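You operate a simulated robot arm through the tools that you are given. There is no shell and no other tool.

Carry out the task below with a simulated two-armed robot. There is one attempt and no reset: what you move stays moved.

## Task
Take the blue cover cloth from the top of the beech table and lay it out flat on the top of the kit bench.

Only the result counts: the job must be done as asked and must still hold three seconds after the hand-in. Knocking over, shifting, dropping, spilling or breaking anything else fails it. Lids that push on must go on centred and level and be pressed home; caps that screw on are set level and turned clockwise until they are tight. Flat cloth is picked up by pressing the open fingertips on it (5 to 10 N) and closing them slowly along it; thin cloth reads only 2 to 8 mm in the jaws.

## Robot
Two 7-joint arms with two-finger parallel grippers on one trunk, on a base that moves. Base frame: it is fixed to the floor where the robot stands at the start and does not move with it; the origin is under the middle of the robot, x ahead of it, y to its left, z up. Units: m, degrees, N and s.
The left shoulder is at the start at [0.11, 0.169, 1.511], the right one opposite. With the tool pointing down near the work surface each hand reaches from about 0.26 to 0.68 m from the robot's upright axis, wherever it stands, measured 20 degrees to its own side. Places, roughly: blue cover cloth [-3.25, -0.25, 0.75]; top of the kit bench [-5.1, 0.3, 0.8]. Payload 1.57 kg a hand.
Tool frame (each hand has its own): the origin (TCP) lies between the finger pads and is the grasp point; the fingertips stand 0.03 m ahead of it; z points along the fingers, y is the line along which they close. Largest opening 0.08 m; finger width 0.017, thickness 0.012; the body of the gripper, 0.04 by 0.082 m, starts 0.08 m behind the TCP.
Orientation is that of the tool frame in the base frame, as a unit quaternion [x, y, z, w]. With the fingers straight down and closing along the base's y, the tool's x points along the base's -x, its y along +y and its z along -z.

## Interface
- The arms move only by the tool nudge_tool. It takes "left_moves", "right_moves" or both (then of equal length, played together; a hand with none holds still); each is a list of rows, each an object of numbers (a shift or turn left out is 0, a gripper value left out holds the last): "fingers": the closure in counts, from 0 (fully open) to 255 (shut); "x", "y", "z": the shift along the base's x, y, z in m; "wx", "wy", "wz": the turn, a rotation vector about the base's x, y, z in degrees. In form: [{"fingers": .., "x": .., "y": .., "z": .., "wx": .., "wy": .., "wz": ..}, ...]. A call has 1 to 20 rows; each row shifts and turns the commanded pose from where the row before left it. Each row takes 0.2 s and may step no farther than 0.05 m and 8.6 degrees from the row before; otherwise, or with a gripper value out of range, the whole call is refused. Where a pose cannot be reached the arm comes as near as it can. A force on the tool above 40 N (or 10 N above the force at the start of the call, whichever is more), or a blocked arm, ends the call early, and 0.2 s more pass. The fingers move at their own pace (about 0.072 m/s each) and stop on an object; they squeeze with about 43 N. The grip force told is the motor's: it shows also when the fingers shut on nothing. Time passes only in rows, and 0.2 s behind the last, so rows that do not move let the fingers close. The reply holds the time, the measured pose of the TCP, the force on the tool along the base axes, the opening and the grip force, in the units named above and with some noise, with the torque about the TCP (base axes, N m) and any sound that the robot's microphone picked up.
- Cameras (640 x 400 px; columns grow to the right, rows downward): "scene" is now at [0.1587, 0.0028, 1.6941]; the picture's right is [0.04, -1.00, 0.00], its down [-0.76, -0.03, -0.65] and it looks along [0.65, 0.03, -0.76] (base axes); focal length 249 px, centre (320, 200). "left" rides on the left gripper at [0.072, 0.007, -0.122] in its tool frame; the picture's right is [-0.09, 1.00, 0.00], its down [-0.84, -0.08, -0.54] and it looks along [-0.54, -0.05, 0.84] (tool axes); focal length 238 px, centre (320, 200). "right" rides on the right gripper at [0.072, -0.007, -0.122] in its tool frame; the picture's right is [0.09, 1.00, 0.00], its down [-0.84, 0.08, -0.54] and it looks along [-0.54, 0.05, 0.84] (tool axes); focal length 238 px, centre (320, 200). There is no depth. A picture from a camera that has moved, and an enlarged one, comes with that camera's place and axes in the base frame and with its lens.
- grab_frame(camera): a new picture of that camera. It takes no simulated time.
- lift_body(by): slides the trunk up (or, below 0, down) by that many m; the arms and the scene camera ride with it, the base frame stays. It gives what a move gives, with no picture.
- base_move(legs): drives the robot by 1 to 6 legs, each [ahead, left, turn to the left] in m, m and degrees, along the robot's own axes; the way and the turn of a leg run together, so that a leg with both is an arc; at most 1.5 m and 180 degrees a leg. The arms and the cameras ride along, it lands a little off, and it stops where it bumps. It gives what a move gives.
- head_to(pan, tilt): turns the head with the scene camera to pan (to the left, within 86 degrees either way) and tilt (down, from -29 to 69), counted from straight ahead of the robot. It gives what a move gives.
- close_up(camera, box): a new picture of the part [left, top, right, bottom] of that camera's present view, enlarged. It takes no simulated time.
- finish_job(): hands the job in; it is judged then, once.

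Places have to be worked out from the pictures, the camera data and where the tool is seen. Open the grippers and draw the arms clear of the work before you hand the job in, unless the task says otherwise.

The tools are called after "Request:" by a JSON object that holds its "method" and its "body". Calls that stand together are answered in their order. nudge_tool: Moves the arms, as the interface text tells. Its arguments: {"type":"object","properties":{"left_moves":{"type":"array","items":{"type":"object","properties":{"fingers":{"type":"number"},"x":{"type":"number"},"y":{"type":"number"},"z":{"type":"number"},"wx":{"type":"number"},"wy":{"type":"number"},"wz":{"type":"number"}}}},"right_moves":{"type":"array","items":{"type":"object","properties":{"fingers":{"type":"number"},"x":{"type":"number"},"y":{"type":"number"},"z":{"type":"number"},"wx":{"type":"number"},"wy":{"type":"number"},"wz":{"type":"number"}}}}},"required":[]} The other tools are called the same way: lift_body (by) moves the trunk up or down; base_move (legs) drives the base; head_to (pan, tilt) turns the head that bears the scene camera; grab_frame (camera) takes a picture; close_up (camera, box) takes an enlarged picture of a part of a camera's view; finish_job () hands the job in.

At the start:

```text
t: 0.0
left_tool_pos: [0.6742, 0.2285, 1.0079]
left_tcp_rot: [0.001, 1.0, -0.001, -0.001]
left_force: [0.3, 0.2, -0.2]
left_ft_torque: [0.01, 0.0, 0.0]
left_gripper_width: 0.08
left_grasp_force: 0.0
right_tool_pos: [0.6349, -0.2591, 1.0056]
right_tcp_rot: [0.0, 1.0, -0.001, -0.002]
right_force: [0.1, -0.3, 0.4]
right_ft_torque: [-0.02, 0.02, 0.0]
right_gripper_width: 0.0799
right_grasp_force: 0.1
trunk travel left (down, up): [-0.825, 0.065]
robot x, y, heading: [0.0024, -0.0002, 0.2]
head pan, tilt (commanded): [2.4, 49.6]
```

scene: 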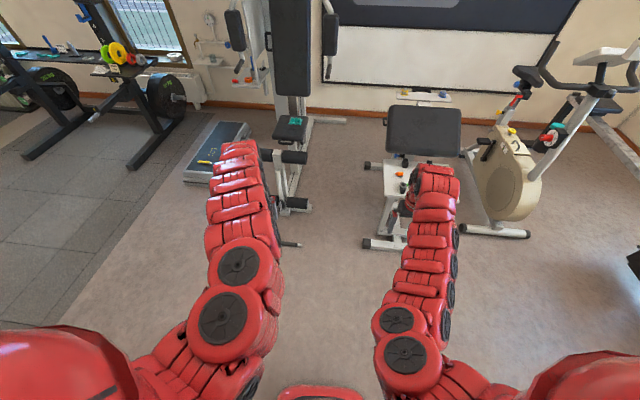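
right: 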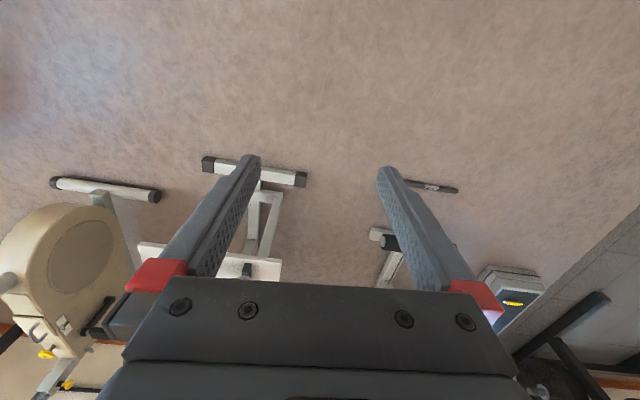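
left: 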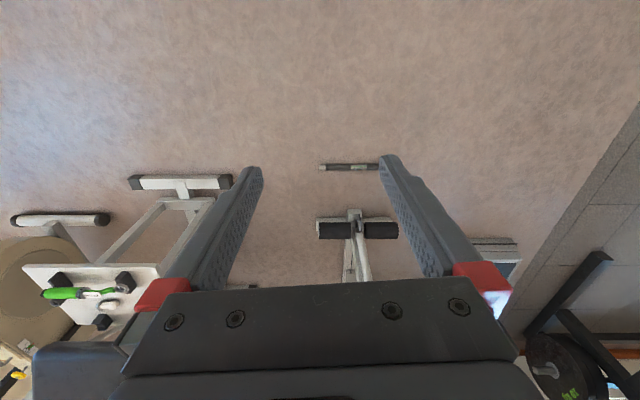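

The pictures show a gym ahead; the table and bench lie behind me. I'll look to the sides with the head first before turning.

Request:
{"method": "head_to", "body": {"pan": 86, "tilt": 30}}

Request:
{"method": "grab_frame", "body": {"camera": "scene"}}

Request:
{"method": "head_to", "body": {"pan": -86, "tilt": 30}}

Request:
{"method": "grab_frame", "body": {"camera": "scene"}}

```text
t: 1.6
left_tool_pos: [0.6736, 0.229, 1.0086]
left_tcp_rot: [0.0, 1.0, 0.0, 0.0]
left_force: [-0.2, 0.9, 0.2]
left_ft_torque: [-0.01, 0.01, -0.01]
left_gripper_width: 0.0799
left_grasp_force: 0.1
right_tool_pos: [0.6352, -0.2599, 1.0068]
right_tcp_rot: [-0.001, 1.0, -0.001, -0.001]
right_force: [-0.1, 0.8, 0.2]
right_ft_torque: [0.01, -0.01, -0.01]
right_gripper_width: 0.0803
right_grasp_force: 0.0
trunk travel left (down, up): [-0.825, 0.065]
robot x, y, heading: [0.0019, -0.0029, 0.1]
head pan, tilt (commanded): [85.9, 30.0]
```

```text
taken
camera scene: at [0.0879, 0.0897, 1.7231], right [1.0, -0.07, 0.0], down [-0.04, -0.5, -0.87], along [0.06, 0.86, -0.5], focal length 249 px, centre (320, 200)
```

scene: 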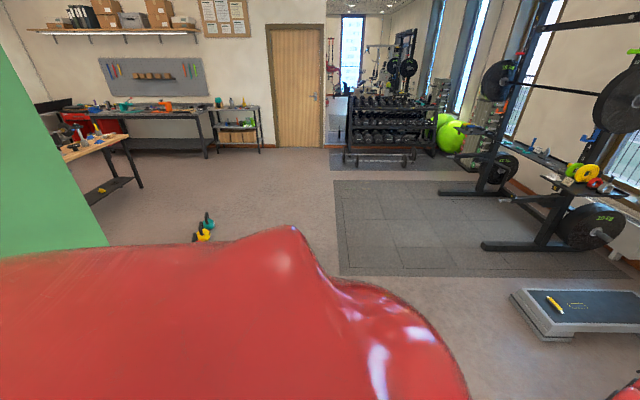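

```text
t: 4.2
left_tool_pos: [0.6746, 0.2268, 1.0083]
left_tcp_rot: [0.001, 1.0, 0.0, -0.001]
left_force: [0.5, 1.1, -0.4]
left_ft_torque: [0.01, -0.02, 0.03]
left_gripper_width: 0.0802
left_grasp_force: 0.2
right_tool_pos: [0.635, -0.2578, 1.0065]
right_tcp_rot: [-0.001, 1.0, -0.001, 0.0]
right_force: [0.4, 0.5, 0.7]
right_ft_torque: [-0.03, -0.01, 0.0]
right_gripper_width: 0.0798
right_grasp_force: 0.1
trunk travel left (down, up): [-0.825, 0.065]
robot x, y, heading: [0.0023, -0.0015, 0.0]
head pan, tilt (commanded): [-85.9, 30.0]
```

```text
taken
camera scene: at [0.0878, -0.0907, 1.7231], right [-1.0, -0.07, 0.0], down [-0.04, 0.5, -0.87], along [0.06, -0.86, -0.5], focal length 249 px, centre (320, 200)
```

scene: 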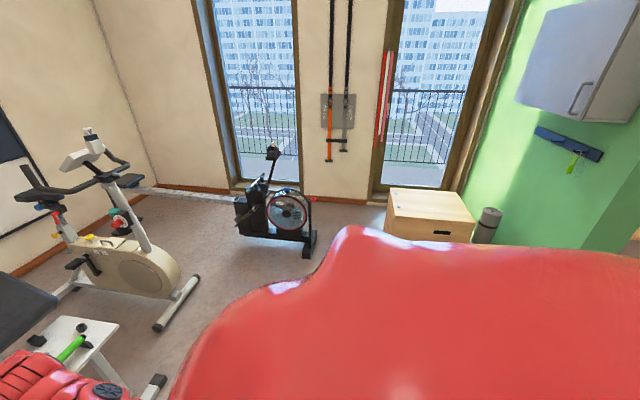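

There are green partition walls to both rear sides with what looks like a broad opening between. I'll turn in place by 90 degrees to look before continuing.

Request:
{"method": "base_move", "body": {"legs": [[0, 0, 90]]}}

Request:
{"method": "head_to", "body": {"pan": 60, "tilt": 25}}

Request:
{"method": "grab_frame", "body": {"camera": "scene"}}

```text
t: 8.4
left_tool_pos: [-0.2312, 0.6722, 1.0069]
left_tcp_rot: [0.708, -0.706, 0.0, 0.0]
left_force: [-0.5, 0.0, 0.5]
left_ft_torque: [-0.01, -0.03, 0.01]
left_gripper_width: 0.0801
left_grasp_force: 0.1
right_tool_pos: [0.2552, 0.6358, 1.0063]
right_tcp_rot: [0.709, -0.705, 0.001, 0.0]
right_force: [0.0, 0.6, -0.8]
right_ft_torque: [0.0, 0.0, 0.02]
right_gripper_width: 0.08
right_grasp_force: 0.0
trunk travel left (down, up): [-0.825, 0.065]
robot x, y, heading: [-0.0062, 0.0006, 90.2]
head pan, tilt (commanded): [-85.9, 30.0]
```

```text
t: 10.7
left_tool_pos: [-0.2318, 0.6726, 1.0078]
left_tcp_rot: [0.708, -0.706, 0.0, 0.0]
left_force: [0.0, 0.2, -0.8]
left_ft_torque: [-0.02, 0.03, 0.03]
left_gripper_width: 0.0799
left_grasp_force: 0.1
right_tool_pos: [0.2557, 0.6367, 1.0058]
right_tcp_rot: [0.709, -0.705, 0.0, 0.001]
right_force: [1.1, 0.1, 0.7]
right_ft_torque: [-0.01, 0.04, 0.0]
right_gripper_width: 0.0801
right_grasp_force: 0.1
trunk travel left (down, up): [-0.825, 0.065]
robot x, y, heading: [-0.0021, -0.0008, 90.2]
head pan, tilt (commanded): [60.0, 25.0]
```

```text
taken
camera scene: at [-0.0794, 0.1256, 1.7311], right [0.5, 0.87, 0.0], down [0.37, -0.21, -0.91], along [-0.79, 0.45, -0.42], focal length 249 px, centre (320, 200)
```

scene: 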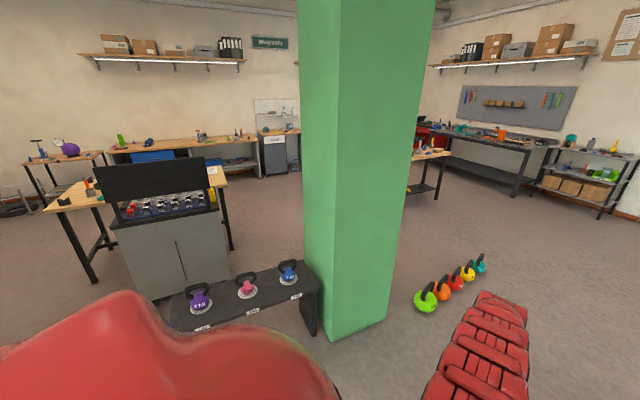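

A green column stands at about (-1.1, 0.85) with a kettlebell bench beside it. I'll turn another 90° to face -x and look.

Request:
{"method": "base_move", "body": {"legs": [[0, 0, 90]]}}

Request:
{"method": "head_to", "body": {"pan": 0, "tilt": 25}}

Request:
{"method": "grab_frame", "body": {"camera": "scene"}}

Request:
{"method": "head_to", "body": {"pan": 50, "tilt": 30}}

Request:
{"method": "grab_frame", "body": {"camera": "scene"}}

```text
t: 14.9
left_tool_pos: [-0.6716, -0.2361, 1.0065]
left_tcp_rot: [1.0, 0.006, 0.0, 0.0]
left_force: [-0.4, 0.9, 0.5]
left_ft_torque: [0.03, -0.03, 0.02]
left_gripper_width: 0.0801
left_grasp_force: 0.0
right_tool_pos: [-0.6375, 0.2501, 1.0057]
right_tcp_rot: [1.0, 0.008, 0.001, -0.001]
right_force: [-0.2, 0.8, 0.7]
right_ft_torque: [0.02, 0.0, -0.01]
right_gripper_width: 0.0801
right_grasp_force: 0.0
trunk travel left (down, up): [-0.825, 0.065]
robot x, y, heading: [-0.0007, -0.0001, -179.1]
head pan, tilt (commanded): [60.0, 25.0]
```

```text
t: 16.2
left_tool_pos: [-0.6706, -0.2361, 1.0063]
left_tcp_rot: [1.0, 0.006, 0.0, 0.0]
left_force: [-0.3, 0.6, 0.0]
left_ft_torque: [0.03, 0.01, 0.0]
left_gripper_width: 0.0804
left_grasp_force: 0.0
right_tool_pos: [-0.6381, 0.2502, 1.0061]
right_tcp_rot: [1.0, 0.007, 0.001, -0.001]
right_force: [0.5, 0.1, -0.7]
right_ft_torque: [0.0, 0.01, 0.01]
right_gripper_width: 0.0801
right_grasp_force: 0.1
trunk travel left (down, up): [-0.825, 0.065]
robot x, y, heading: [-0.0005, -0.0003, -179.2]
head pan, tilt (commanded): [0.0, 25.0]
```

```text
taken
camera scene: at [-0.1715, -0.003, 1.7311], right [-0.01, 1.0, 0.0], down [0.42, 0.01, -0.91], along [-0.91, -0.01, -0.42], focal length 249 px, centre (320, 200)
```

scene: 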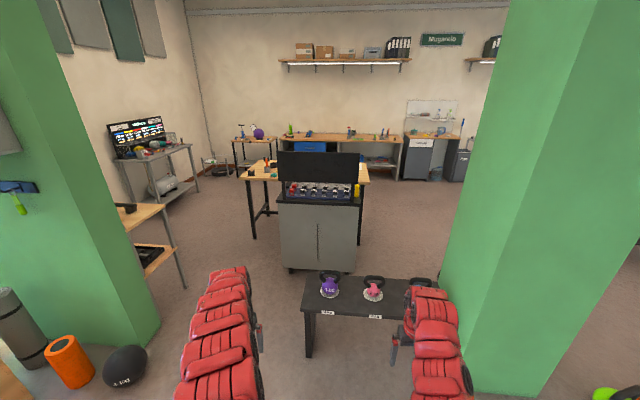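

```text
t: 17.4
left_tool_pos: [-0.6712, -0.2384, 1.0072]
left_tcp_rot: [1.0, 0.006, -0.001, 0.001]
left_force: [0.0, -0.6, 0.2]
left_ft_torque: [0.01, -0.01, 0.0]
left_gripper_width: 0.0801
left_grasp_force: 0.1
right_tool_pos: [-0.6381, 0.2503, 1.0062]
right_tcp_rot: [1.0, 0.008, 0.002, 0.0]
right_force: [-0.1, 0.1, 0.4]
right_ft_torque: [0.04, -0.01, -0.01]
right_gripper_width: 0.0801
right_grasp_force: 0.0
trunk travel left (down, up): [-0.825, 0.065]
robot x, y, heading: [-0.0022, -0.0021, -179.0]
head pan, tilt (commanded): [50.0, 30.0]
```

```text
taken
camera scene: at [-0.1366, -0.0716, 1.7231], right [-0.77, 0.63, 0.0], down [0.32, 0.39, -0.87], along [-0.55, -0.67, -0.5], focal length 249 px, centre (320, 200)
```

scene: 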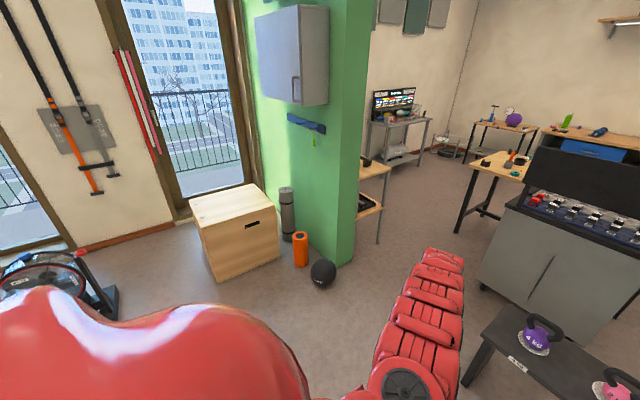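

I see a corridor on my left between the green wall end (y≈-1.28) and the kettlebell bench/dumbbell cabinet (y≈-0.1…-0.4); the beech table is behind the cabinet and the kit bench by the far wall. I'll strafe left then ahead, and look again.

Request:
{"method": "base_move", "body": {"legs": [[0, 0.65, 0]]}}

Request:
{"method": "head_to", "body": {"pan": 0, "tilt": 35}}

Request:
{"method": "grab_frame", "body": {"camera": "scene"}}

```text
t: 21.0
left_tool_pos: [-0.6538, -0.8886, 1.007]
left_tcp_rot: [1.0, 0.013, 0.0, 0.002]
left_force: [0.3, 0.2, 0.2]
left_ft_torque: [0.01, 0.02, -0.04]
left_gripper_width: 0.08
left_grasp_force: 0.1
right_tool_pos: [-0.6281, -0.4027, 1.0053]
right_tcp_rot: [1.0, 0.015, 0.0, -0.001]
right_force: [0.5, 0.1, 0.9]
right_ft_torque: [-0.01, 0.0, -0.02]
right_gripper_width: 0.0797
right_grasp_force: 0.2
trunk travel left (down, up): [-0.825, 0.065]
robot x, y, heading: [0.0146, -0.6427, -178.6]
head pan, tilt (commanded): [50.0, 30.0]
```

```text
t: 22.2
left_tool_pos: [-0.6533, -0.8886, 1.0068]
left_tcp_rot: [1.0, 0.013, 0.0, -0.001]
left_force: [0.8, -0.8, 0.4]
left_ft_torque: [-0.04, 0.01, -0.01]
left_gripper_width: 0.0802
left_grasp_force: 0.0
right_tool_pos: [-0.6287, -0.4013, 1.0064]
right_tcp_rot: [1.0, 0.015, 0.001, -0.001]
right_force: [0.5, 0.1, -0.6]
right_ft_torque: [0.0, 0.02, -0.01]
right_gripper_width: 0.0801
right_grasp_force: 0.0
trunk travel left (down, up): [-0.825, 0.065]
robot x, y, heading: [0.0155, -0.6421, -178.4]
head pan, tilt (commanded): [0.0, 35.0]
```

```text
taken
camera scene: at [-0.1538, -0.6479, 1.7153], right [-0.03, 1.0, 0.0], down [0.57, 0.02, -0.82], along [-0.82, -0.02, -0.57], focal length 249 px, centre (320, 200)
```

scene: 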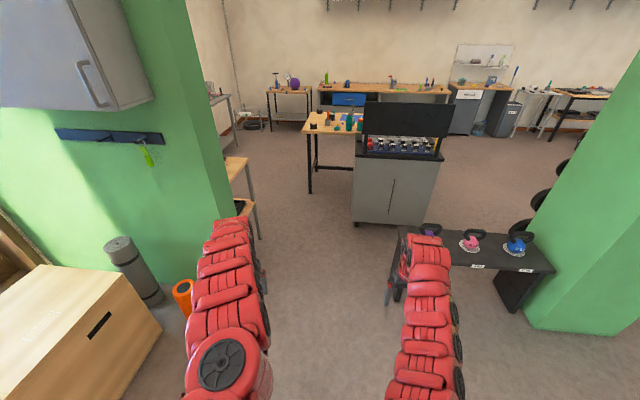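

The corridor is clear around y≈-0.8 (shelf leg at y≈-1.28, cabinet side at y≈-0.33). I drive ahead 1.15 m with a slight left shift, then look again.

Request:
{"method": "base_move", "body": {"legs": [[1.15, 0.17, 0]]}}

Request:
{"method": "head_to", "body": {"pan": 0, "tilt": 30}}

Request:
{"method": "grab_frame", "body": {"camera": "scene"}}

Request:
{"method": "head_to", "body": {"pan": 55, "tilt": 40}}

Request:
{"method": "grab_frame", "body": {"camera": "scene"}}

```text
t: 28.1
left_tool_pos: [-1.8113, -1.0884, 1.0069]
left_tcp_rot: [1.0, 0.011, 0.001, 0.0]
left_force: [0.5, 0.5, 0.8]
left_ft_torque: [0.01, 0.0, -0.01]
left_gripper_width: 0.0796
left_grasp_force: 0.1
right_tool_pos: [-1.7824, -0.6016, 1.0059]
right_tcp_rot: [1.0, 0.012, 0.001, -0.001]
right_force: [0.1, 0.8, 0.6]
right_ft_torque: [0.0, 0.0, -0.02]
right_gripper_width: 0.0802
right_grasp_force: 0.1
trunk travel left (down, up): [-0.825, 0.065]
robot x, y, heading: [-1.1438, -0.842, -178.8]
head pan, tilt (commanded): [0.0, 35.0]
```

```text
t: 28.8
left_tool_pos: [-1.8125, -1.0889, 1.0066]
left_tcp_rot: [1.0, 0.011, 0.0, 0.0]
left_force: [0.4, -0.6, -0.5]
left_ft_torque: [-0.02, 0.0, -0.02]
left_gripper_width: 0.0799
left_grasp_force: 0.1
right_tool_pos: [-1.7829, -0.601, 1.0049]
right_tcp_rot: [1.0, 0.012, 0.001, -0.001]
right_force: [0.0, -0.2, 0.2]
right_ft_torque: [0.01, -0.03, 0.03]
right_gripper_width: 0.0801
right_grasp_force: 0.1
trunk travel left (down, up): [-0.825, 0.065]
robot x, y, heading: [-1.1436, -0.844, -178.6]
head pan, tilt (commanded): [0.0, 30.0]
```

```text
taken
camera scene: at [-1.3136, -0.8496, 1.723], right [-0.02, 1.0, 0.0], down [0.5, 0.01, -0.87], along [-0.87, -0.02, -0.5], focal length 249 px, centre (320, 200)
```

scene: 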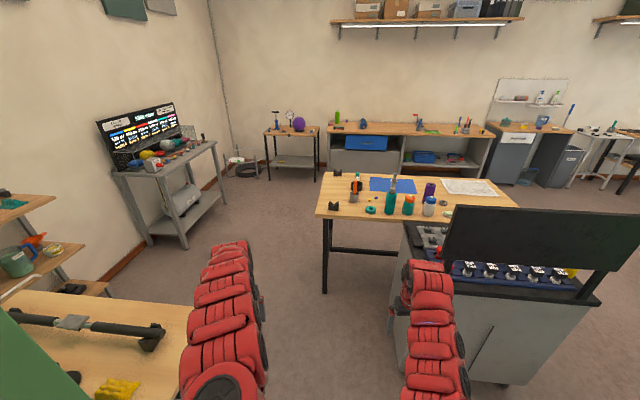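

```text
t: 30.1
left_tool_pos: [-1.8124, -1.0884, 1.0068]
left_tcp_rot: [1.0, 0.01, 0.0, 0.0]
left_force: [-0.1, -0.1, 0.6]
left_ft_torque: [0.03, 0.03, 0.01]
left_gripper_width: 0.0802
left_grasp_force: 0.1
right_tool_pos: [-1.7845, -0.6012, 1.006]
right_tcp_rot: [1.0, 0.012, 0.001, -0.001]
right_force: [0.1, 0.3, 0.3]
right_ft_torque: [-0.03, 0.0, -0.02]
right_gripper_width: 0.0798
right_grasp_force: 0.1
trunk travel left (down, up): [-0.825, 0.065]
robot x, y, heading: [-1.1412, -0.8419, -178.6]
head pan, tilt (commanded): [55.0, 40.0]
```

```text
taken
camera scene: at [-1.2701, -0.9181, 1.7077], right [-0.83, 0.55, 0.0], down [0.36, 0.53, -0.77], along [-0.42, -0.64, -0.64], focal length 249 px, centre (320, 200)
```

scene: 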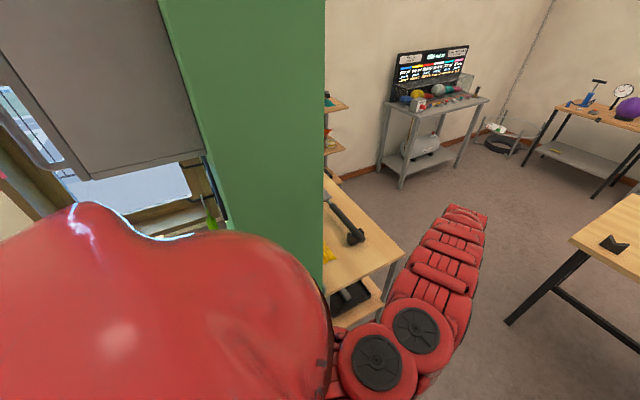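

The blue cloth is visible on the beech table at about x -3.44…-3.14, y -0.47…-0.05. I'll take close-ups of the table and kit bench.

Request:
{"method": "head_to", "body": {"pan": 0, "tilt": 30}}

Request:
{"method": "close_up", "body": {"camera": "scene", "box": [300, 150, 540, 240]}}

Request:
{"method": "close_up", "body": {"camera": "scene", "box": [310, 90, 510, 190]}}

```text
t: 31.3
left_tool_pos: [-1.8119, -1.0875, 1.0069]
left_tcp_rot: [1.0, 0.011, 0.0, -0.001]
left_force: [-0.1, 0.2, 0.6]
left_ft_torque: [-0.01, 0.0, 0.0]
left_gripper_width: 0.08
left_grasp_force: 0.1
right_tool_pos: [-1.7832, -0.6013, 1.0064]
right_tcp_rot: [1.0, 0.012, 0.001, -0.001]
right_force: [-0.3, 0.3, 0.1]
right_ft_torque: [0.02, -0.02, 0.01]
right_gripper_width: 0.0798
right_grasp_force: 0.0
trunk travel left (down, up): [-0.825, 0.065]
robot x, y, heading: [-1.1459, -0.8426, -178.7]
head pan, tilt (commanded): [0.0, 30.0]
```

```text
2.67 times, centred on (420, 195) of scene
camera zoom: at [-1.3133, -0.8496, 1.7231], right [-0.02, 1.0, 0.0], down [0.5, 0.01, -0.87], along [-0.87, -0.02, -0.5], focal length 663 px, centre (53, 213)
```

zoom: 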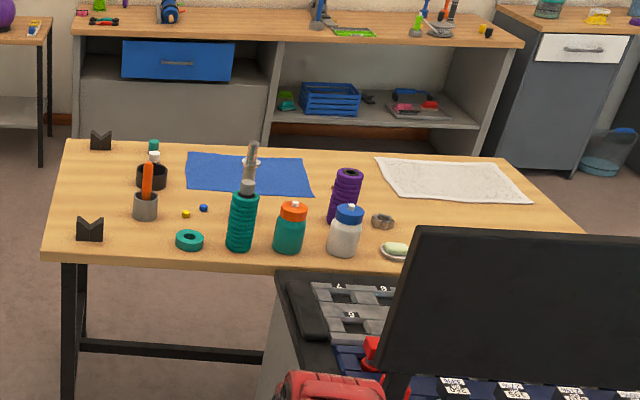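

```text
3.20 times, centred on (410, 140) of scene
camera zoom: at [-1.3133, -0.8496, 1.7231], right [-0.02, 1.0, 0.0], down [0.5, 0.01, -0.87], along [-0.87, -0.02, -0.5], focal length 796 px, centre (32, 392)
```

zoom: 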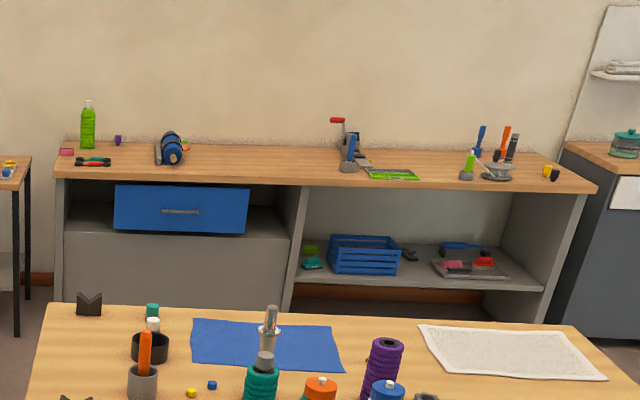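

Table top spans roughly x -2.78…-3.53, y -0.89…0.7; kit bench has a free stretch around y -0.2…0.4. To pass the table corner I'll first draw both hands back towards the body and up a bit.

Request:
{"method": "nudge_tool", "body": {"left_moves": [{"x": 0.045, "z": 0.02}, {"x": 0.045, "z": 0.02}, {"x": 0.045, "z": 0.02}, {"x": 0.045, "z": 0.02}, {"x": 0.045, "z": 0.02}], "right_moves": [{"x": 0.045, "z": 0.02}, {"x": 0.045, "z": 0.02}, {"x": 0.045, "z": 0.02}, {"x": 0.045, "z": 0.02}, {"x": 0.045, "z": 0.02}]}}

Request:
{"method": "head_to", "body": {"pan": 0, "tilt": 55}}

Request:
{"method": "grab_frame", "body": {"camera": "scene"}}

```text
t: 32.5
left_tool_pos: [-1.769, -1.1184, 1.0551]
left_tcp_rot: [1.0, 0.011, 0.001, 0.001]
left_force: [-0.6, 0.4, -0.1]
left_ft_torque: [0.0, -0.01, 0.0]
left_gripper_width: 0.0797
left_grasp_force: 0.0
left hand out of reach, approached as far as the arm can: row 2, 3, 4, 5
right_tool_pos: [-1.6944, -0.6045, 1.0149]
right_tcp_rot: [1.0, 0.013, -0.001, -0.001]
right_force: [0.7, -0.3, -0.8]
right_ft_torque: [0.01, 0.03, -0.01]
right_gripper_width: 0.0799
right_grasp_force: 0.0
right hand out of reach, approached as far as the arm can: row 2, 3, 4, 5
trunk travel left (down, up): [-0.825, 0.065]
robot x, y, heading: [-1.1442, -0.8434, -178.5]
head pan, tilt (commanded): [0.0, 30.0]
```

```text
t: 33.4
left_tool_pos: [-1.7685, -1.1191, 1.056]
left_tcp_rot: [1.0, 0.01, 0.001, 0.0]
left_force: [-0.2, -0.1, 0.1]
left_ft_torque: [0.03, -0.03, -0.02]
left_gripper_width: 0.08
left_grasp_force: 0.2
right_tool_pos: [-1.6942, -0.6052, 1.0137]
right_tcp_rot: [1.0, 0.012, -0.003, 0.001]
right_force: [-0.8, 0.1, 0.1]
right_ft_torque: [0.01, 0.0, -0.03]
right_gripper_width: 0.0803
right_grasp_force: 0.0
trunk travel left (down, up): [-0.825, 0.065]
robot x, y, heading: [-1.1402, -0.8438, -178.6]
head pan, tilt (commanded): [0.0, 55.0]
```

```text
taken
camera scene: at [-1.2947, -0.8488, 1.6871], right [-0.02, 1.0, 0.0], down [0.82, 0.02, -0.57], along [-0.57, -0.01, -0.82], focal length 249 px, centre (320, 200)
```

scene: 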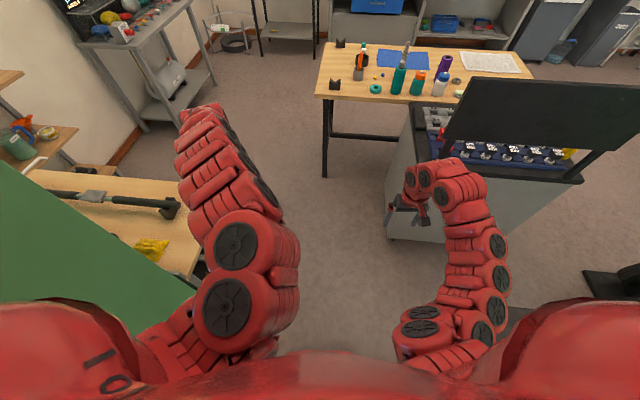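

The arms can't fold in that high up. I'll back the command out (4 reverse rows) to see how the commanded pose is kept.

Request:
{"method": "nudge_tool", "body": {"left_moves": [{"x": -0.045, "z": -0.02}, {"x": -0.045, "z": -0.02}, {"x": -0.045, "z": -0.02}, {"x": -0.045, "z": -0.02}], "right_moves": [{"x": -0.045, "z": -0.02}, {"x": -0.045, "z": -0.02}, {"x": -0.045, "z": -0.02}, {"x": -0.045, "z": -0.02}]}}

```text
t: 34.4
left_tool_pos: [-1.85, -1.1141, 1.0124]
left_tcp_rot: [1.0, 0.012, 0.001, 0.0]
left_force: [0.0, -0.6, 0.0]
left_ft_torque: [0.03, -0.02, 0.03]
left_gripper_width: 0.0802
left_grasp_force: 0.0
left hand out of reach, approached as far as the arm can: row 2, 3, 4
right_tool_pos: [-1.8429, -0.6078, 0.9463]
right_tcp_rot: [1.0, 0.013, 0.001, -0.002]
right_force: [-0.2, 0.8, 0.1]
right_ft_torque: [-0.01, 0.01, -0.01]
right_gripper_width: 0.0803
right_grasp_force: 0.1
right hand out of reach, approached as far as the arm can: row 4
trunk travel left (down, up): [-0.825, 0.065]
robot x, y, heading: [-1.1459, -0.8462, -178.4]
head pan, tilt (commanded): [0.0, 55.0]
```

Each call starts from the attained pose. Lower hands can fold in further, so I bring both hands down to about 0.8 m and inward near the body for compact driving.

Request:
{"method": "nudge_tool", "body": {"left_moves": [{"x": 0.02, "y": 0.01, "z": -0.042}, {"x": 0.02, "y": 0.01, "z": -0.042}, {"x": 0.02, "y": 0.01, "z": -0.042}, {"x": 0.02, "y": 0.01, "z": -0.042}, {"x": 0.02, "y": 0.01, "z": -0.042}, {"x": 0.04}, {"x": 0.04}, {"x": 0.04}, {"x": 0.04}, {"x": 0.04}, {"x": 0.04}], "right_moves": [{"x": 0.02, "z": -0.03}, {"x": 0.02, "z": -0.03}, {"x": 0.02, "z": -0.03}, {"x": 0.02, "z": -0.03}, {"x": 0.02, "z": -0.03}, {"x": 0.04}, {"x": 0.04}, {"x": 0.04}, {"x": 0.04}, {"x": 0.04}, {"x": 0.04}]}}

Request:
{"method": "grab_frame", "body": {"camera": "scene"}}

```text
t: 36.8
left_tool_pos: [-1.5542, -1.0741, 0.7515]
left_tcp_rot: [1.0, 0.011, -0.001, 0.0]
left_force: [0.0, -0.2, -0.4]
left_ft_torque: [-0.01, 0.02, -0.02]
left_gripper_width: 0.0801
left_grasp_force: 0.1
left hand out of reach, approached as far as the arm can: row 9, 10, 11
right_tool_pos: [-1.5043, -0.6089, 0.7973]
right_tcp_rot: [1.0, 0.012, 0.001, -0.001]
right_force: [-0.6, -0.2, 0.4]
right_ft_torque: [-0.01, 0.04, -0.03]
right_gripper_width: 0.08
right_grasp_force: 0.0
trunk travel left (down, up): [-0.825, 0.065]
robot x, y, heading: [-1.1436, -0.845, -178.7]
head pan, tilt (commanded): [0.0, 55.0]
```

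```text
taken
camera scene: at [-1.2913, -0.8495, 1.6874], right [-0.02, 1.0, 0.0], down [0.82, 0.02, -0.58], along [-0.57, -0.01, -0.82], focal length 249 px, centre (320, 200)
```

scene: 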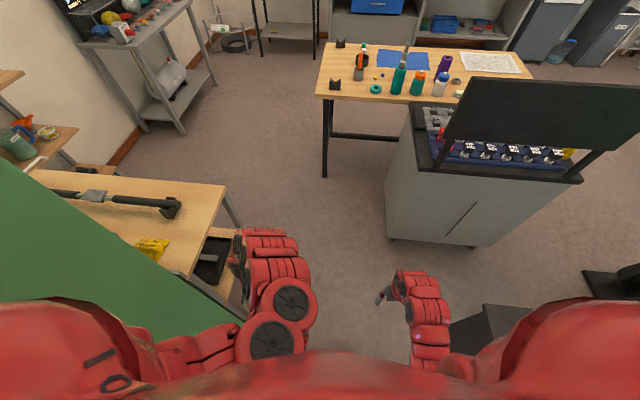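

Arms are compact now (≈0.4 m ahead). I drive ahead about 0.95 m and then turn left ~62° to slip diagonally between the shelf corner (-1.95,-1.27) and the table corner (-2.78,-0.89), then look.

Request:
{"method": "base_move", "body": {"legs": [[0.95, -0.06, 0]]}}

Request:
{"method": "head_to", "body": {"pan": 30, "tilt": 55}}

Request:
{"method": "grab_frame", "body": {"camera": "scene"}}

```text
t: 41.8
left_tool_pos: [-2.5112, -1.0192, 0.7518]
left_tcp_rot: [1.0, 0.001, 0.001, 0.001]
left_force: [-0.1, 0.1, -0.6]
left_ft_torque: [0.04, -0.02, -0.02]
left_gripper_width: 0.08
left_grasp_force: 0.0
right_tool_pos: [-2.4512, -0.5541, 0.7964]
right_tcp_rot: [1.0, 0.004, 0.002, 0.0]
right_force: [0.2, 0.3, 0.0]
right_ft_torque: [-0.01, 0.0, -0.02]
right_gripper_width: 0.08
right_grasp_force: 0.0
trunk travel left (down, up): [-0.825, 0.065]
robot x, y, heading: [-2.0937, -0.8001, -179.7]
head pan, tilt (commanded): [0.0, 55.0]
```

```text
t: 42.7
left_tool_pos: [-2.5113, -1.0183, 0.7523]
left_tcp_rot: [1.0, 0.001, 0.001, 0.0]
left_force: [0.4, -0.8, -0.8]
left_ft_torque: [-0.01, -0.02, 0.01]
left_gripper_width: 0.0802
left_grasp_force: 0.1
right_tool_pos: [-2.4514, -0.5544, 0.7961]
right_tcp_rot: [1.0, 0.003, 0.0, -0.001]
right_force: [0.2, 0.1, -0.3]
right_ft_torque: [0.03, 0.01, 0.0]
right_gripper_width: 0.08
right_grasp_force: 0.1
trunk travel left (down, up): [-0.825, 0.065]
robot x, y, heading: [-2.0916, -0.7991, -179.6]
head pan, tilt (commanded): [30.0, 55.0]
```

```text
taken
camera scene: at [-2.2351, -0.8347, 1.6871], right [-0.5, 0.86, 0.0], down [0.71, 0.41, -0.57], along [-0.5, -0.29, -0.82], focal length 249 px, centre (320, 200)
```

scene: 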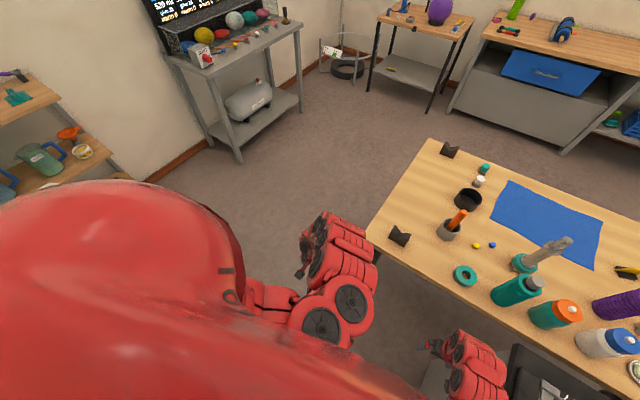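

The table's near-left corner is at about (-2.75,-0.92) and the cloth spans x -3.36…-3.06, y -0.48…-0.07. I go ahead a touch, turn left 60°, and pass through the gap diagonally.

Request:
{"method": "base_move", "body": {"legs": [[0.08, 0, 0], [0, 0, 60]]}}

Request:
{"method": "head_to", "body": {"pan": 0, "tilt": 55}}

Request:
{"method": "grab_frame", "body": {"camera": "scene"}}

```text
t: 46.4
left_tool_pos: [-2.1928, -1.2688, 0.7508]
left_tcp_rot: [0.865, 0.501, 0.001, 0.0]
left_force: [-0.4, -0.7, 0.8]
left_ft_torque: [0.02, -0.02, 0.02]
left_gripper_width: 0.0801
left_grasp_force: 0.0
right_tool_pos: [-2.5628, -0.985, 0.7978]
right_tcp_rot: [0.865, 0.503, 0.001, -0.001]
right_force: [0.0, -0.2, 0.1]
right_ft_torque: [0.0, 0.0, -0.01]
right_gripper_width: 0.08
right_grasp_force: 0.1
trunk travel left (down, up): [-0.825, 0.065]
robot x, y, heading: [-2.175, -0.7984, -119.7]
head pan, tilt (commanded): [30.0, 55.0]
```

```text
t: 47.4
left_tool_pos: [-2.1927, -1.269, 0.7526]
left_tcp_rot: [0.866, 0.501, 0.001, -0.001]
left_force: [0.4, -0.4, 0.1]
left_ft_torque: [-0.02, -0.03, 0.03]
left_gripper_width: 0.0799
left_grasp_force: 0.0
right_tool_pos: [-2.5629, -0.984, 0.7964]
right_tcp_rot: [0.865, 0.502, 0.0, -0.001]
right_force: [-0.6, -0.4, -0.7]
right_ft_torque: [0.01, -0.01, -0.02]
right_gripper_width: 0.0801
right_grasp_force: 0.1
trunk travel left (down, up): [-0.825, 0.065]
robot x, y, heading: [-2.1768, -0.7952, -119.6]
head pan, tilt (commanded): [0.0, 55.0]
```

```text
taken
camera scene: at [-2.2479, -0.9305, 1.6871], right [-0.87, 0.5, 0.0], down [0.41, 0.71, -0.57], along [-0.28, -0.5, -0.82], focal length 249 px, centre (320, 200)
```

scene: 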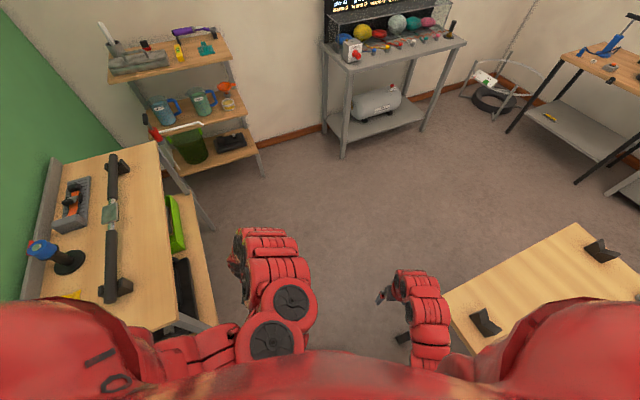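

Clear floor lies ahead between the wall bench (x≈-2.0) and beech table corner. I'll drive ahead 0.7 m, then strafe along -x past the table end to about (-3.9,-1.4).

Request:
{"method": "base_move", "body": {"legs": [[0.7, 0, 0], [0.68, -1.19, 0]]}}

Request:
{"method": "head_to", "body": {"pan": -70, "tilt": 45}}

Request:
{"method": "grab_frame", "body": {"camera": "scene"}}

```text
t: 57.6
left_tool_pos: [-3.9127, -1.8706, 0.7523]
left_tcp_rot: [0.865, 0.502, 0.001, 0.0]
left_force: [0.7, 0.2, 0.0]
left_ft_torque: [0.0, -0.01, 0.03]
left_gripper_width: 0.0801
left_grasp_force: 0.1
right_tool_pos: [-4.2844, -1.5856, 0.7975]
right_tcp_rot: [0.864, 0.503, 0.0, 0.0]
right_force: [0.5, -0.5, -1.6]
right_ft_torque: [0.01, 0.05, 0.03]
right_gripper_width: 0.0799
right_grasp_force: 0.2
trunk travel left (down, up): [-0.825, 0.065]
robot x, y, heading: [-3.8971, -1.3962, -119.7]
head pan, tilt (commanded): [0.0, 55.0]
```

```text
t: 59.0
left_tool_pos: [-3.9115, -1.8703, 0.7518]
left_tcp_rot: [0.865, 0.501, 0.002, 0.0]
left_force: [0.4, -0.6, -0.2]
left_ft_torque: [-0.02, 0.01, -0.02]
left_gripper_width: 0.08
left_grasp_force: 0.2
right_tool_pos: [-4.284, -1.5862, 0.7974]
right_tcp_rot: [0.864, 0.503, 0.001, -0.002]
right_force: [0.6, 0.2, 0.0]
right_ft_torque: [-0.02, -0.02, -0.01]
right_gripper_width: 0.0799
right_grasp_force: 0.1
trunk travel left (down, up): [-0.825, 0.065]
robot x, y, heading: [-3.8922, -1.3991, -119.5]
head pan, tilt (commanded): [-70.0, 45.0]
```

```text
taken
camera scene: at [-4.0134, -1.4551, 1.7005], right [0.17, 0.99, 0.0], down [0.7, -0.12, -0.71], along [-0.7, 0.12, -0.71], focal length 249 px, centre (320, 200)
```

scene: 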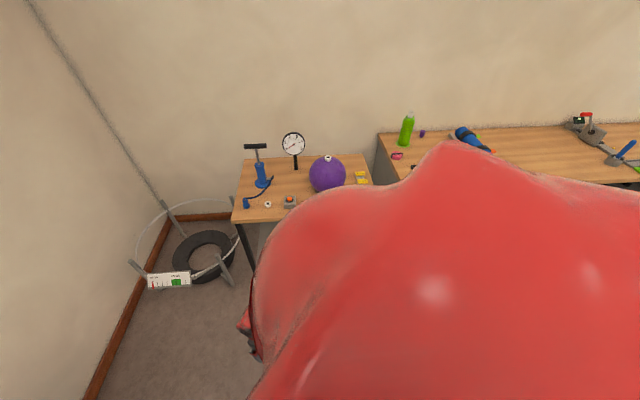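

Clear here. I turn left 120° to face +x (the beech table), then move left/back so I stand in the aisle.

Request:
{"method": "base_move", "body": {"legs": [[0, 0, 119.5], [-0.17, 0.5, 0]]}}

Request:
{"method": "head_to", "body": {"pan": 45, "tilt": 45}}

Request:
{"method": "grab_frame", "body": {"camera": "scene"}}

Request:
{"method": "head_to", "body": {"pan": 86, "tilt": 45}}

Request:
{"method": "grab_frame", "body": {"camera": "scene"}}

```text
t: 67.1
left_tool_pos: [-3.6387, -0.6825, 0.7522]
left_tcp_rot: [0.008, 1.0, 0.0, -0.002]
left_force: [0.1, -0.4, 0.4]
left_ft_torque: [-0.03, 0.03, 0.0]
left_gripper_width: 0.0795
left_grasp_force: 0.1
right_tool_pos: [-3.7071, -1.1444, 0.7974]
right_tcp_rot: [0.006, 1.0, -0.001, -0.001]
right_force: [0.3, 0.0, 0.3]
right_ft_torque: [0.0, -0.02, 0.01]
right_gripper_width: 0.08
right_grasp_force: 0.0
trunk travel left (down, up): [-0.825, 0.065]
robot x, y, heading: [-4.0587, -0.8929, -0.6]
head pan, tilt (commanded): [-70.0, 45.0]
```

```text
t: 69.1
left_tool_pos: [-3.6385, -0.6804, 0.7516]
left_tcp_rot: [0.008, 1.0, 0.0, -0.001]
left_force: [-0.5, -0.3, 1.0]
left_ft_torque: [0.03, 0.04, -0.02]
left_gripper_width: 0.08
left_grasp_force: 0.1
right_tool_pos: [-3.7079, -1.1428, 0.7967]
right_tcp_rot: [0.006, 1.0, -0.001, 0.0]
right_force: [0.5, 0.3, -0.2]
right_ft_torque: [0.02, 0.01, 0.04]
right_gripper_width: 0.0799
right_grasp_force: 0.0
trunk travel left (down, up): [-0.825, 0.065]
robot x, y, heading: [-4.0575, -0.8942, -0.8]
head pan, tilt (commanded): [45.0, 45.0]
```

```text
taken
camera scene: at [-3.9214, -0.8384, 1.7005], right [0.7, -0.72, 0.0], down [-0.51, -0.49, -0.71], along [0.51, 0.49, -0.71], focal length 249 px, centre (320, 200)
```

scene: 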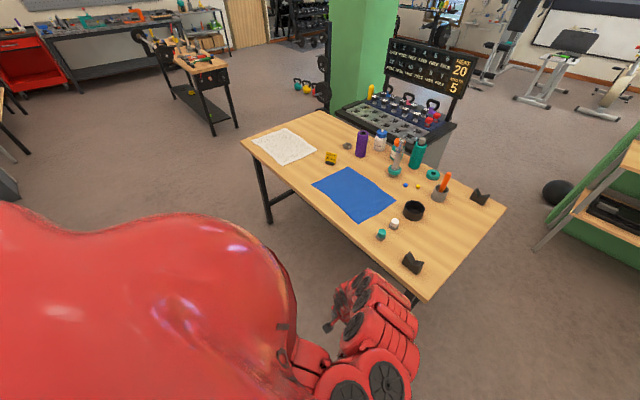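

```text
t: 70.2
left_tool_pos: [-3.6393, -0.6816, 0.7518]
left_tcp_rot: [0.008, 1.0, 0.0, 0.0]
left_force: [-0.6, -0.7, 0.6]
left_ft_torque: [0.01, 0.01, 0.02]
left_gripper_width: 0.0798
left_grasp_force: 0.1
right_tool_pos: [-3.7084, -1.1438, 0.7967]
right_tcp_rot: [0.006, 1.0, -0.001, 0.0]
right_force: [0.3, 0.4, -0.7]
right_ft_torque: [-0.01, 0.01, 0.01]
right_gripper_width: 0.0799
right_grasp_force: 0.0
trunk travel left (down, up): [-0.825, 0.065]
robot x, y, heading: [-4.061, -0.891, -0.9]
head pan, tilt (commanded): [85.9, 45.0]
```

```text
taken
camera scene: at [-3.9728, -0.8139, 1.7005], right [1.0, -0.09, 0.0], down [-0.06, -0.7, -0.71], along [0.06, 0.7, -0.71], focal length 249 px, centre (320, 200)
```

scene: 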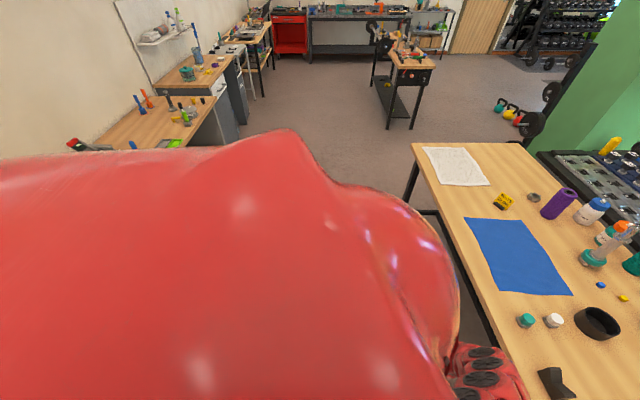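

The cloth lies free on the beech table (top seems nearer z≈0.81), near edge at x≈-3.24, y≈-0.47…-0.12, with small caps at y≈-0.58. I raise both hands outward and up before moving closer.

Request:
{"method": "nudge_tool", "body": {"left_moves": [{"x": 0.024, "z": 0.036}, {"x": 0.024, "z": 0.036}, {"x": 0.024, "z": 0.036}, {"x": 0.024, "z": 0.036}, {"x": 0.024, "z": 0.036}, {"x": 0.024, "z": 0.036}, {"x": 0.024, "z": 0.036}], "right_moves": [{"x": 0.035, "z": 0.029}, {"x": 0.035, "z": 0.029}, {"x": 0.035, "z": 0.029}, {"x": 0.035, "z": 0.029}, {"x": 0.035, "z": 0.029}, {"x": 0.035, "z": 0.029}, {"x": 0.035, "z": 0.029}]}}

```text
t: 71.8
left_tool_pos: [-3.4495, -0.6773, 0.9847]
left_tcp_rot: [0.008, 1.0, 0.0, -0.003]
left_force: [0.6, 0.3, 0.2]
left_ft_torque: [-0.01, 0.05, 0.02]
left_gripper_width: 0.0802
left_grasp_force: 0.1
left hand out of reach, approached as far as the arm can: row 1, 2, 3
right_tool_pos: [-3.4627, -1.1414, 0.9999]
right_tcp_rot: [0.006, 1.0, -0.001, -0.001]
right_force: [-0.3, -0.5, -0.5]
right_ft_torque: [0.0, 0.02, -0.01]
right_gripper_width: 0.0804
right_grasp_force: 0.0
trunk travel left (down, up): [-0.825, 0.065]
robot x, y, heading: [-4.0587, -0.8911, -0.9]
head pan, tilt (commanded): [85.9, 45.0]
```

Hands are up at z≈1.0. I strafe left 0.6 m to line up with the cloth and look straight down ahead.

Request:
{"method": "base_move", "body": {"legs": [[0, 0.6, 0.9]]}}

Request:
{"method": "head_to", "body": {"pan": 0, "tilt": 50}}

Request:
{"method": "grab_frame", "body": {"camera": "scene"}}

Request:
{"method": "grab_frame", "body": {"camera": "left"}}

Request:
{"method": "grab_frame", "body": {"camera": "right"}}

```text
t: 75.1
left_tool_pos: [-3.447, -0.0784, 0.9855]
left_tcp_rot: [0.002, 1.0, 0.0, -0.002]
left_force: [-0.1, 0.3, 0.2]
left_ft_torque: [0.01, 0.0, 0.01]
left_gripper_width: 0.08
left_grasp_force: 0.1
right_tool_pos: [-3.457, -0.5424, 1.0004]
right_tcp_rot: [0.0, 1.0, -0.001, 0.0]
right_force: [0.1, 0.1, -0.3]
right_ft_torque: [-0.03, -0.03, 0.01]
right_gripper_width: 0.08
right_grasp_force: 0.1
trunk travel left (down, up): [-0.825, 0.065]
robot x, y, heading: [-4.0572, -0.3016, -0.2]
head pan, tilt (commanded): [85.9, 45.0]
```

```text
t: 76.7
left_tool_pos: [-3.4463, -0.0777, 0.9854]
left_tcp_rot: [0.002, 1.0, -0.001, -0.002]
left_force: [-0.4, -0.4, 0.7]
left_ft_torque: [0.01, -0.01, 0.0]
left_gripper_width: 0.0799
left_grasp_force: 0.0
right_tool_pos: [-3.4572, -0.5417, 1.0003]
right_tcp_rot: [0.001, 1.0, -0.001, 0.001]
right_force: [0.8, -0.6, -0.6]
right_ft_torque: [-0.02, 0.0, 0.03]
right_gripper_width: 0.0798
right_grasp_force: 0.2
trunk travel left (down, up): [-0.825, 0.065]
robot x, y, heading: [-4.058, -0.301, -0.1]
head pan, tilt (commanded): [0.0, 50.0]
```

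```text
taken
camera scene: at [-3.8975, -0.3008, 1.6936], right [0.0, -1.0, 0.0], down [-0.77, 0.0, -0.64], along [0.64, 0.0, -0.77], focal length 249 px, centre (320, 200)
```

scene: 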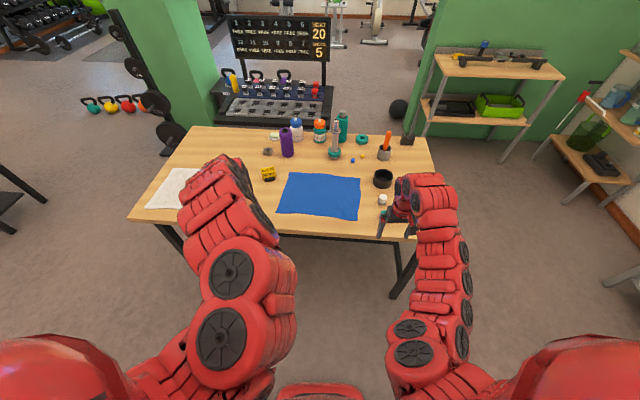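

```text
taken
camera left: at [-3.5189, -0.0716, 1.1086], right [0.1, 1.0, 0.0], down [0.84, -0.08, 0.54], along [0.54, -0.05, -0.84], focal length 238 px, centre (320, 200)
```

left: 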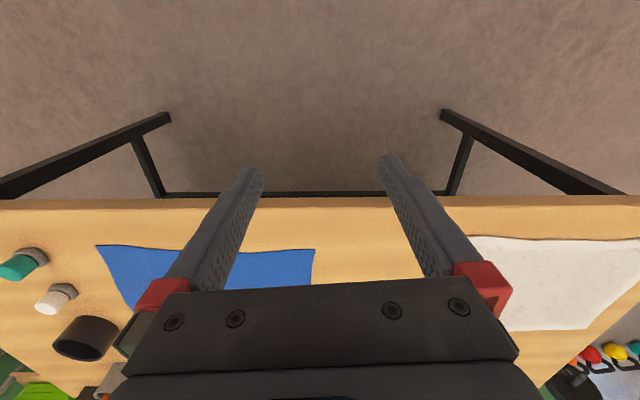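

```text
taken
camera right: at [-3.5283, -0.5491, 1.1225], right [-0.09, 1.0, 0.0], down [0.84, 0.08, 0.54], along [0.54, 0.05, -0.84], focal length 238 px, centre (320, 200)
```

right: 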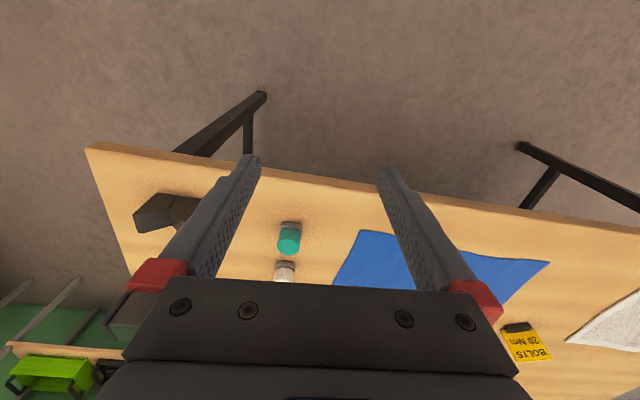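

The cloth corners estimate: near-left (-3.235,-0.105), near-right (-3.27,-0.47). I drive ahead 0.22 m so the near edge is comfortably in reach.

Request:
{"method": "base_move", "body": {"legs": [[0.22, 0, 0]]}}

Request:
{"method": "grab_frame", "body": {"camera": "scene"}}

Request:
{"method": "grab_frame", "body": {"camera": "left"}}

Request:
{"method": "grab_frame", "body": {"camera": "right"}}

```text
t: 78.4
left_tool_pos: [-3.2316, -0.0762, 0.9857]
left_tcp_rot: [0.001, 1.0, 0.0, -0.001]
left_force: [-0.2, -0.4, -0.1]
left_ft_torque: [0.0, -0.03, -0.03]
left_gripper_width: 0.0802
left_grasp_force: 0.1
right_tool_pos: [-3.2409, -0.5403, 1.0008]
right_tcp_rot: [-0.001, 1.0, 0.0, 0.0]
right_force: [0.8, 0.1, 0.1]
right_ft_torque: [0.0, -0.01, -0.01]
right_gripper_width: 0.0801
right_grasp_force: 0.0
trunk travel left (down, up): [-0.825, 0.065]
robot x, y, heading: [-3.8409, -0.2992, 0.2]
head pan, tilt (commanded): [0.0, 50.0]
```

```text
taken
camera scene: at [-3.6823, -0.3004, 1.6937], right [0.0, -1.0, 0.0], down [-0.77, 0.0, -0.64], along [0.64, 0.0, -0.77], focal length 249 px, centre (320, 200)
```

scene: 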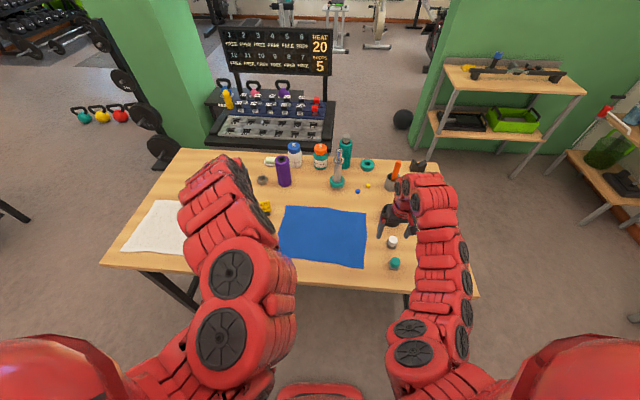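

```text
taken
camera left: at [-3.3042, -0.0698, 1.109], right [0.09, 1.0, 0.0], down [0.84, -0.08, 0.54], along [0.54, -0.05, -0.84], focal length 238 px, centre (320, 200)
```

left: 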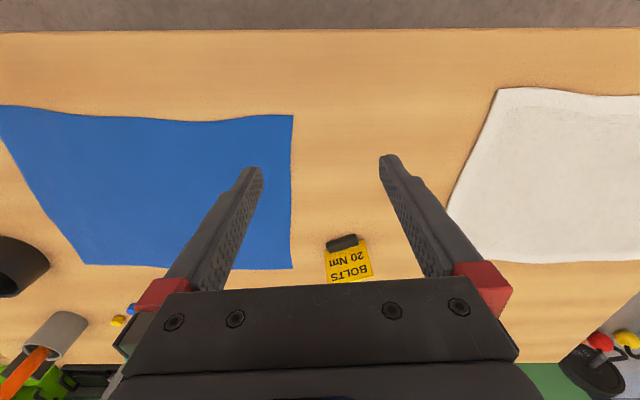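

```text
taken
camera right: at [-3.3118, -0.5473, 1.1229], right [-0.09, 1.0, 0.0], down [0.84, 0.08, 0.54], along [0.54, 0.05, -0.84], focal length 238 px, centre (320, 200)
```

right: 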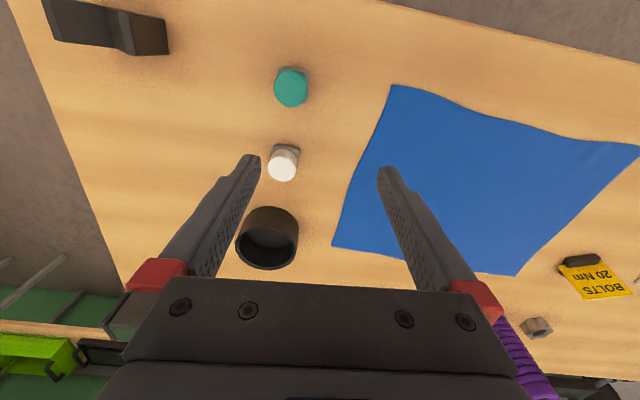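

Both hand cameras agree: near-left corner ≈(-3.236,-0.107), near-right ≈(-3.278,-0.458), edge turned about -6.8°. I move the hands over the pinch points about 4.5 cm in from each side edge, turn them to match the edge, half-close to ~5 cm, and descend to z≈0.87.

Request:
{"method": "nudge_tool", "body": {"left_moves": [{"fingers": 96, "x": 0.0015, "y": -0.0194, "wz": -1.7}, {"x": 0.0015, "y": -0.0194, "wz": -1.7}, {"x": 0.0015, "y": -0.0194, "wz": -1.7}, {"x": 0.0015, "y": -0.0194, "wz": -1.7}, {"z": -0.0386}, {"z": -0.0386}, {"z": -0.0386}], "right_moves": [{"fingers": 96, "x": -0.004, "y": 0.0313, "wz": -1.7}, {"x": -0.004, "y": 0.0313, "wz": -1.7}, {"x": -0.004, "y": 0.0313, "wz": -1.7}, {"x": -0.004, "y": 0.0313, "wz": -1.7}, {"z": -0.0436}, {"z": -0.0436}, {"z": -0.0436}]}}

Request:
{"method": "grab_frame", "body": {"camera": "left"}}

Request:
{"method": "grab_frame", "body": {"camera": "right"}}

Request:
{"method": "grab_frame", "body": {"camera": "scene"}}

```text
t: 80.0
left_tool_pos: [-3.2256, -0.1507, 0.8699]
left_tcp_rot: [0.061, 0.998, 0.001, -0.002]
left_force: [0.9, -0.1, -0.4]
left_ft_torque: [-0.02, 0.01, -0.01]
left_gripper_width: 0.0496
left_grasp_force: 0.0
right_tool_pos: [-3.2561, -0.4164, 0.8696]
right_tcp_rot: [0.058, 0.998, -0.001, -0.001]
right_force: [0.2, -1.3, 0.5]
right_ft_torque: [0.05, 0.04, 0.01]
right_gripper_width: 0.0499
right_grasp_force: 0.0
trunk travel left (down, up): [-0.825, 0.065]
robot x, y, heading: [-3.8403, -0.3018, -0.0]
head pan, tilt (commanded): [0.0, 50.0]
```

```text
taken
camera left: at [-3.2956, -0.1372, 0.993], right [0.21, 0.98, 0.0], down [0.82, -0.18, 0.54], along [0.53, -0.11, -0.84], focal length 238 px, centre (320, 200)
```

left: 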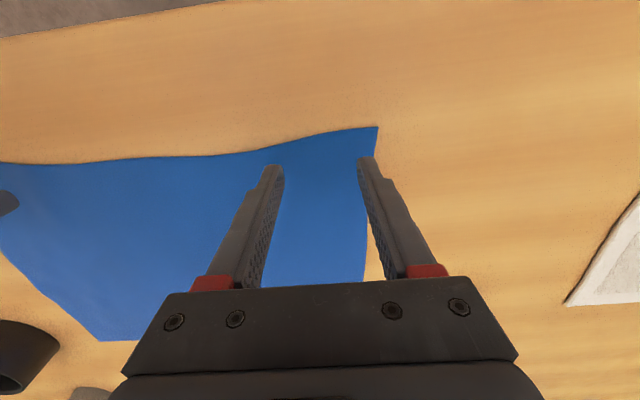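

```text
taken
camera right: at [-3.327, -0.414, 0.9908], right [0.03, 1.0, 0.0], down [0.84, -0.02, 0.54], along [0.54, -0.01, -0.84], focal length 238 px, centre (320, 200)
```

right: 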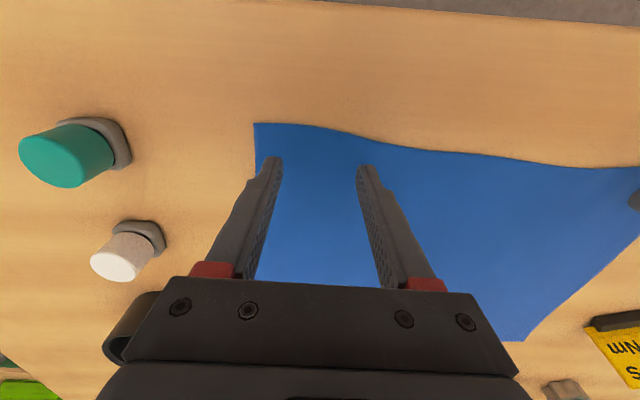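

```text
taken
camera scene: at [-3.6807, -0.2999, 1.6935], right [0.0, -1.0, 0.0], down [-0.77, 0.0, -0.64], along [0.64, 0.0, -0.77], focal length 249 px, centre (320, 200)
```

scene: 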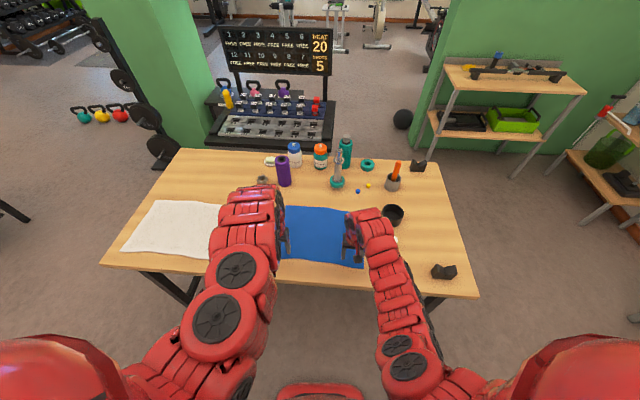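

The fingers hover about 2–3 cm over the cloth; the left inner finger is close to the edge, so I shift the left hand 1 cm further in. Then I descend in small steps to feel for contact.

Request:
{"method": "nudge_tool", "body": {"left_moves": [{"x": 0.01, "z": -0.005}, {"z": -0.005}, {"z": -0.005}], "right_moves": [{"z": -0.005}, {"z": -0.005}, {"z": -0.005}]}}

```text
t: 80.8
left_tool_pos: [-3.2156, -0.1511, 0.8554]
left_tcp_rot: [0.06, 0.998, 0.001, -0.002]
left_force: [0.0, -0.1, -0.4]
left_ft_torque: [0.0, 0.01, -0.01]
left_gripper_width: 0.0497
left_grasp_force: 0.0
right_tool_pos: [-3.2557, -0.4163, 0.8538]
right_tcp_rot: [0.058, 0.998, -0.001, 0.0]
right_force: [0.5, -0.4, 0.0]
right_ft_torque: [-0.05, 0.05, 0.02]
right_gripper_width: 0.0499
right_grasp_force: 0.2
trunk travel left (down, up): [-0.825, 0.065]
robot x, y, heading: [-3.8398, -0.2993, 0.1]
head pan, tilt (commanded): [0.0, 50.0]
```

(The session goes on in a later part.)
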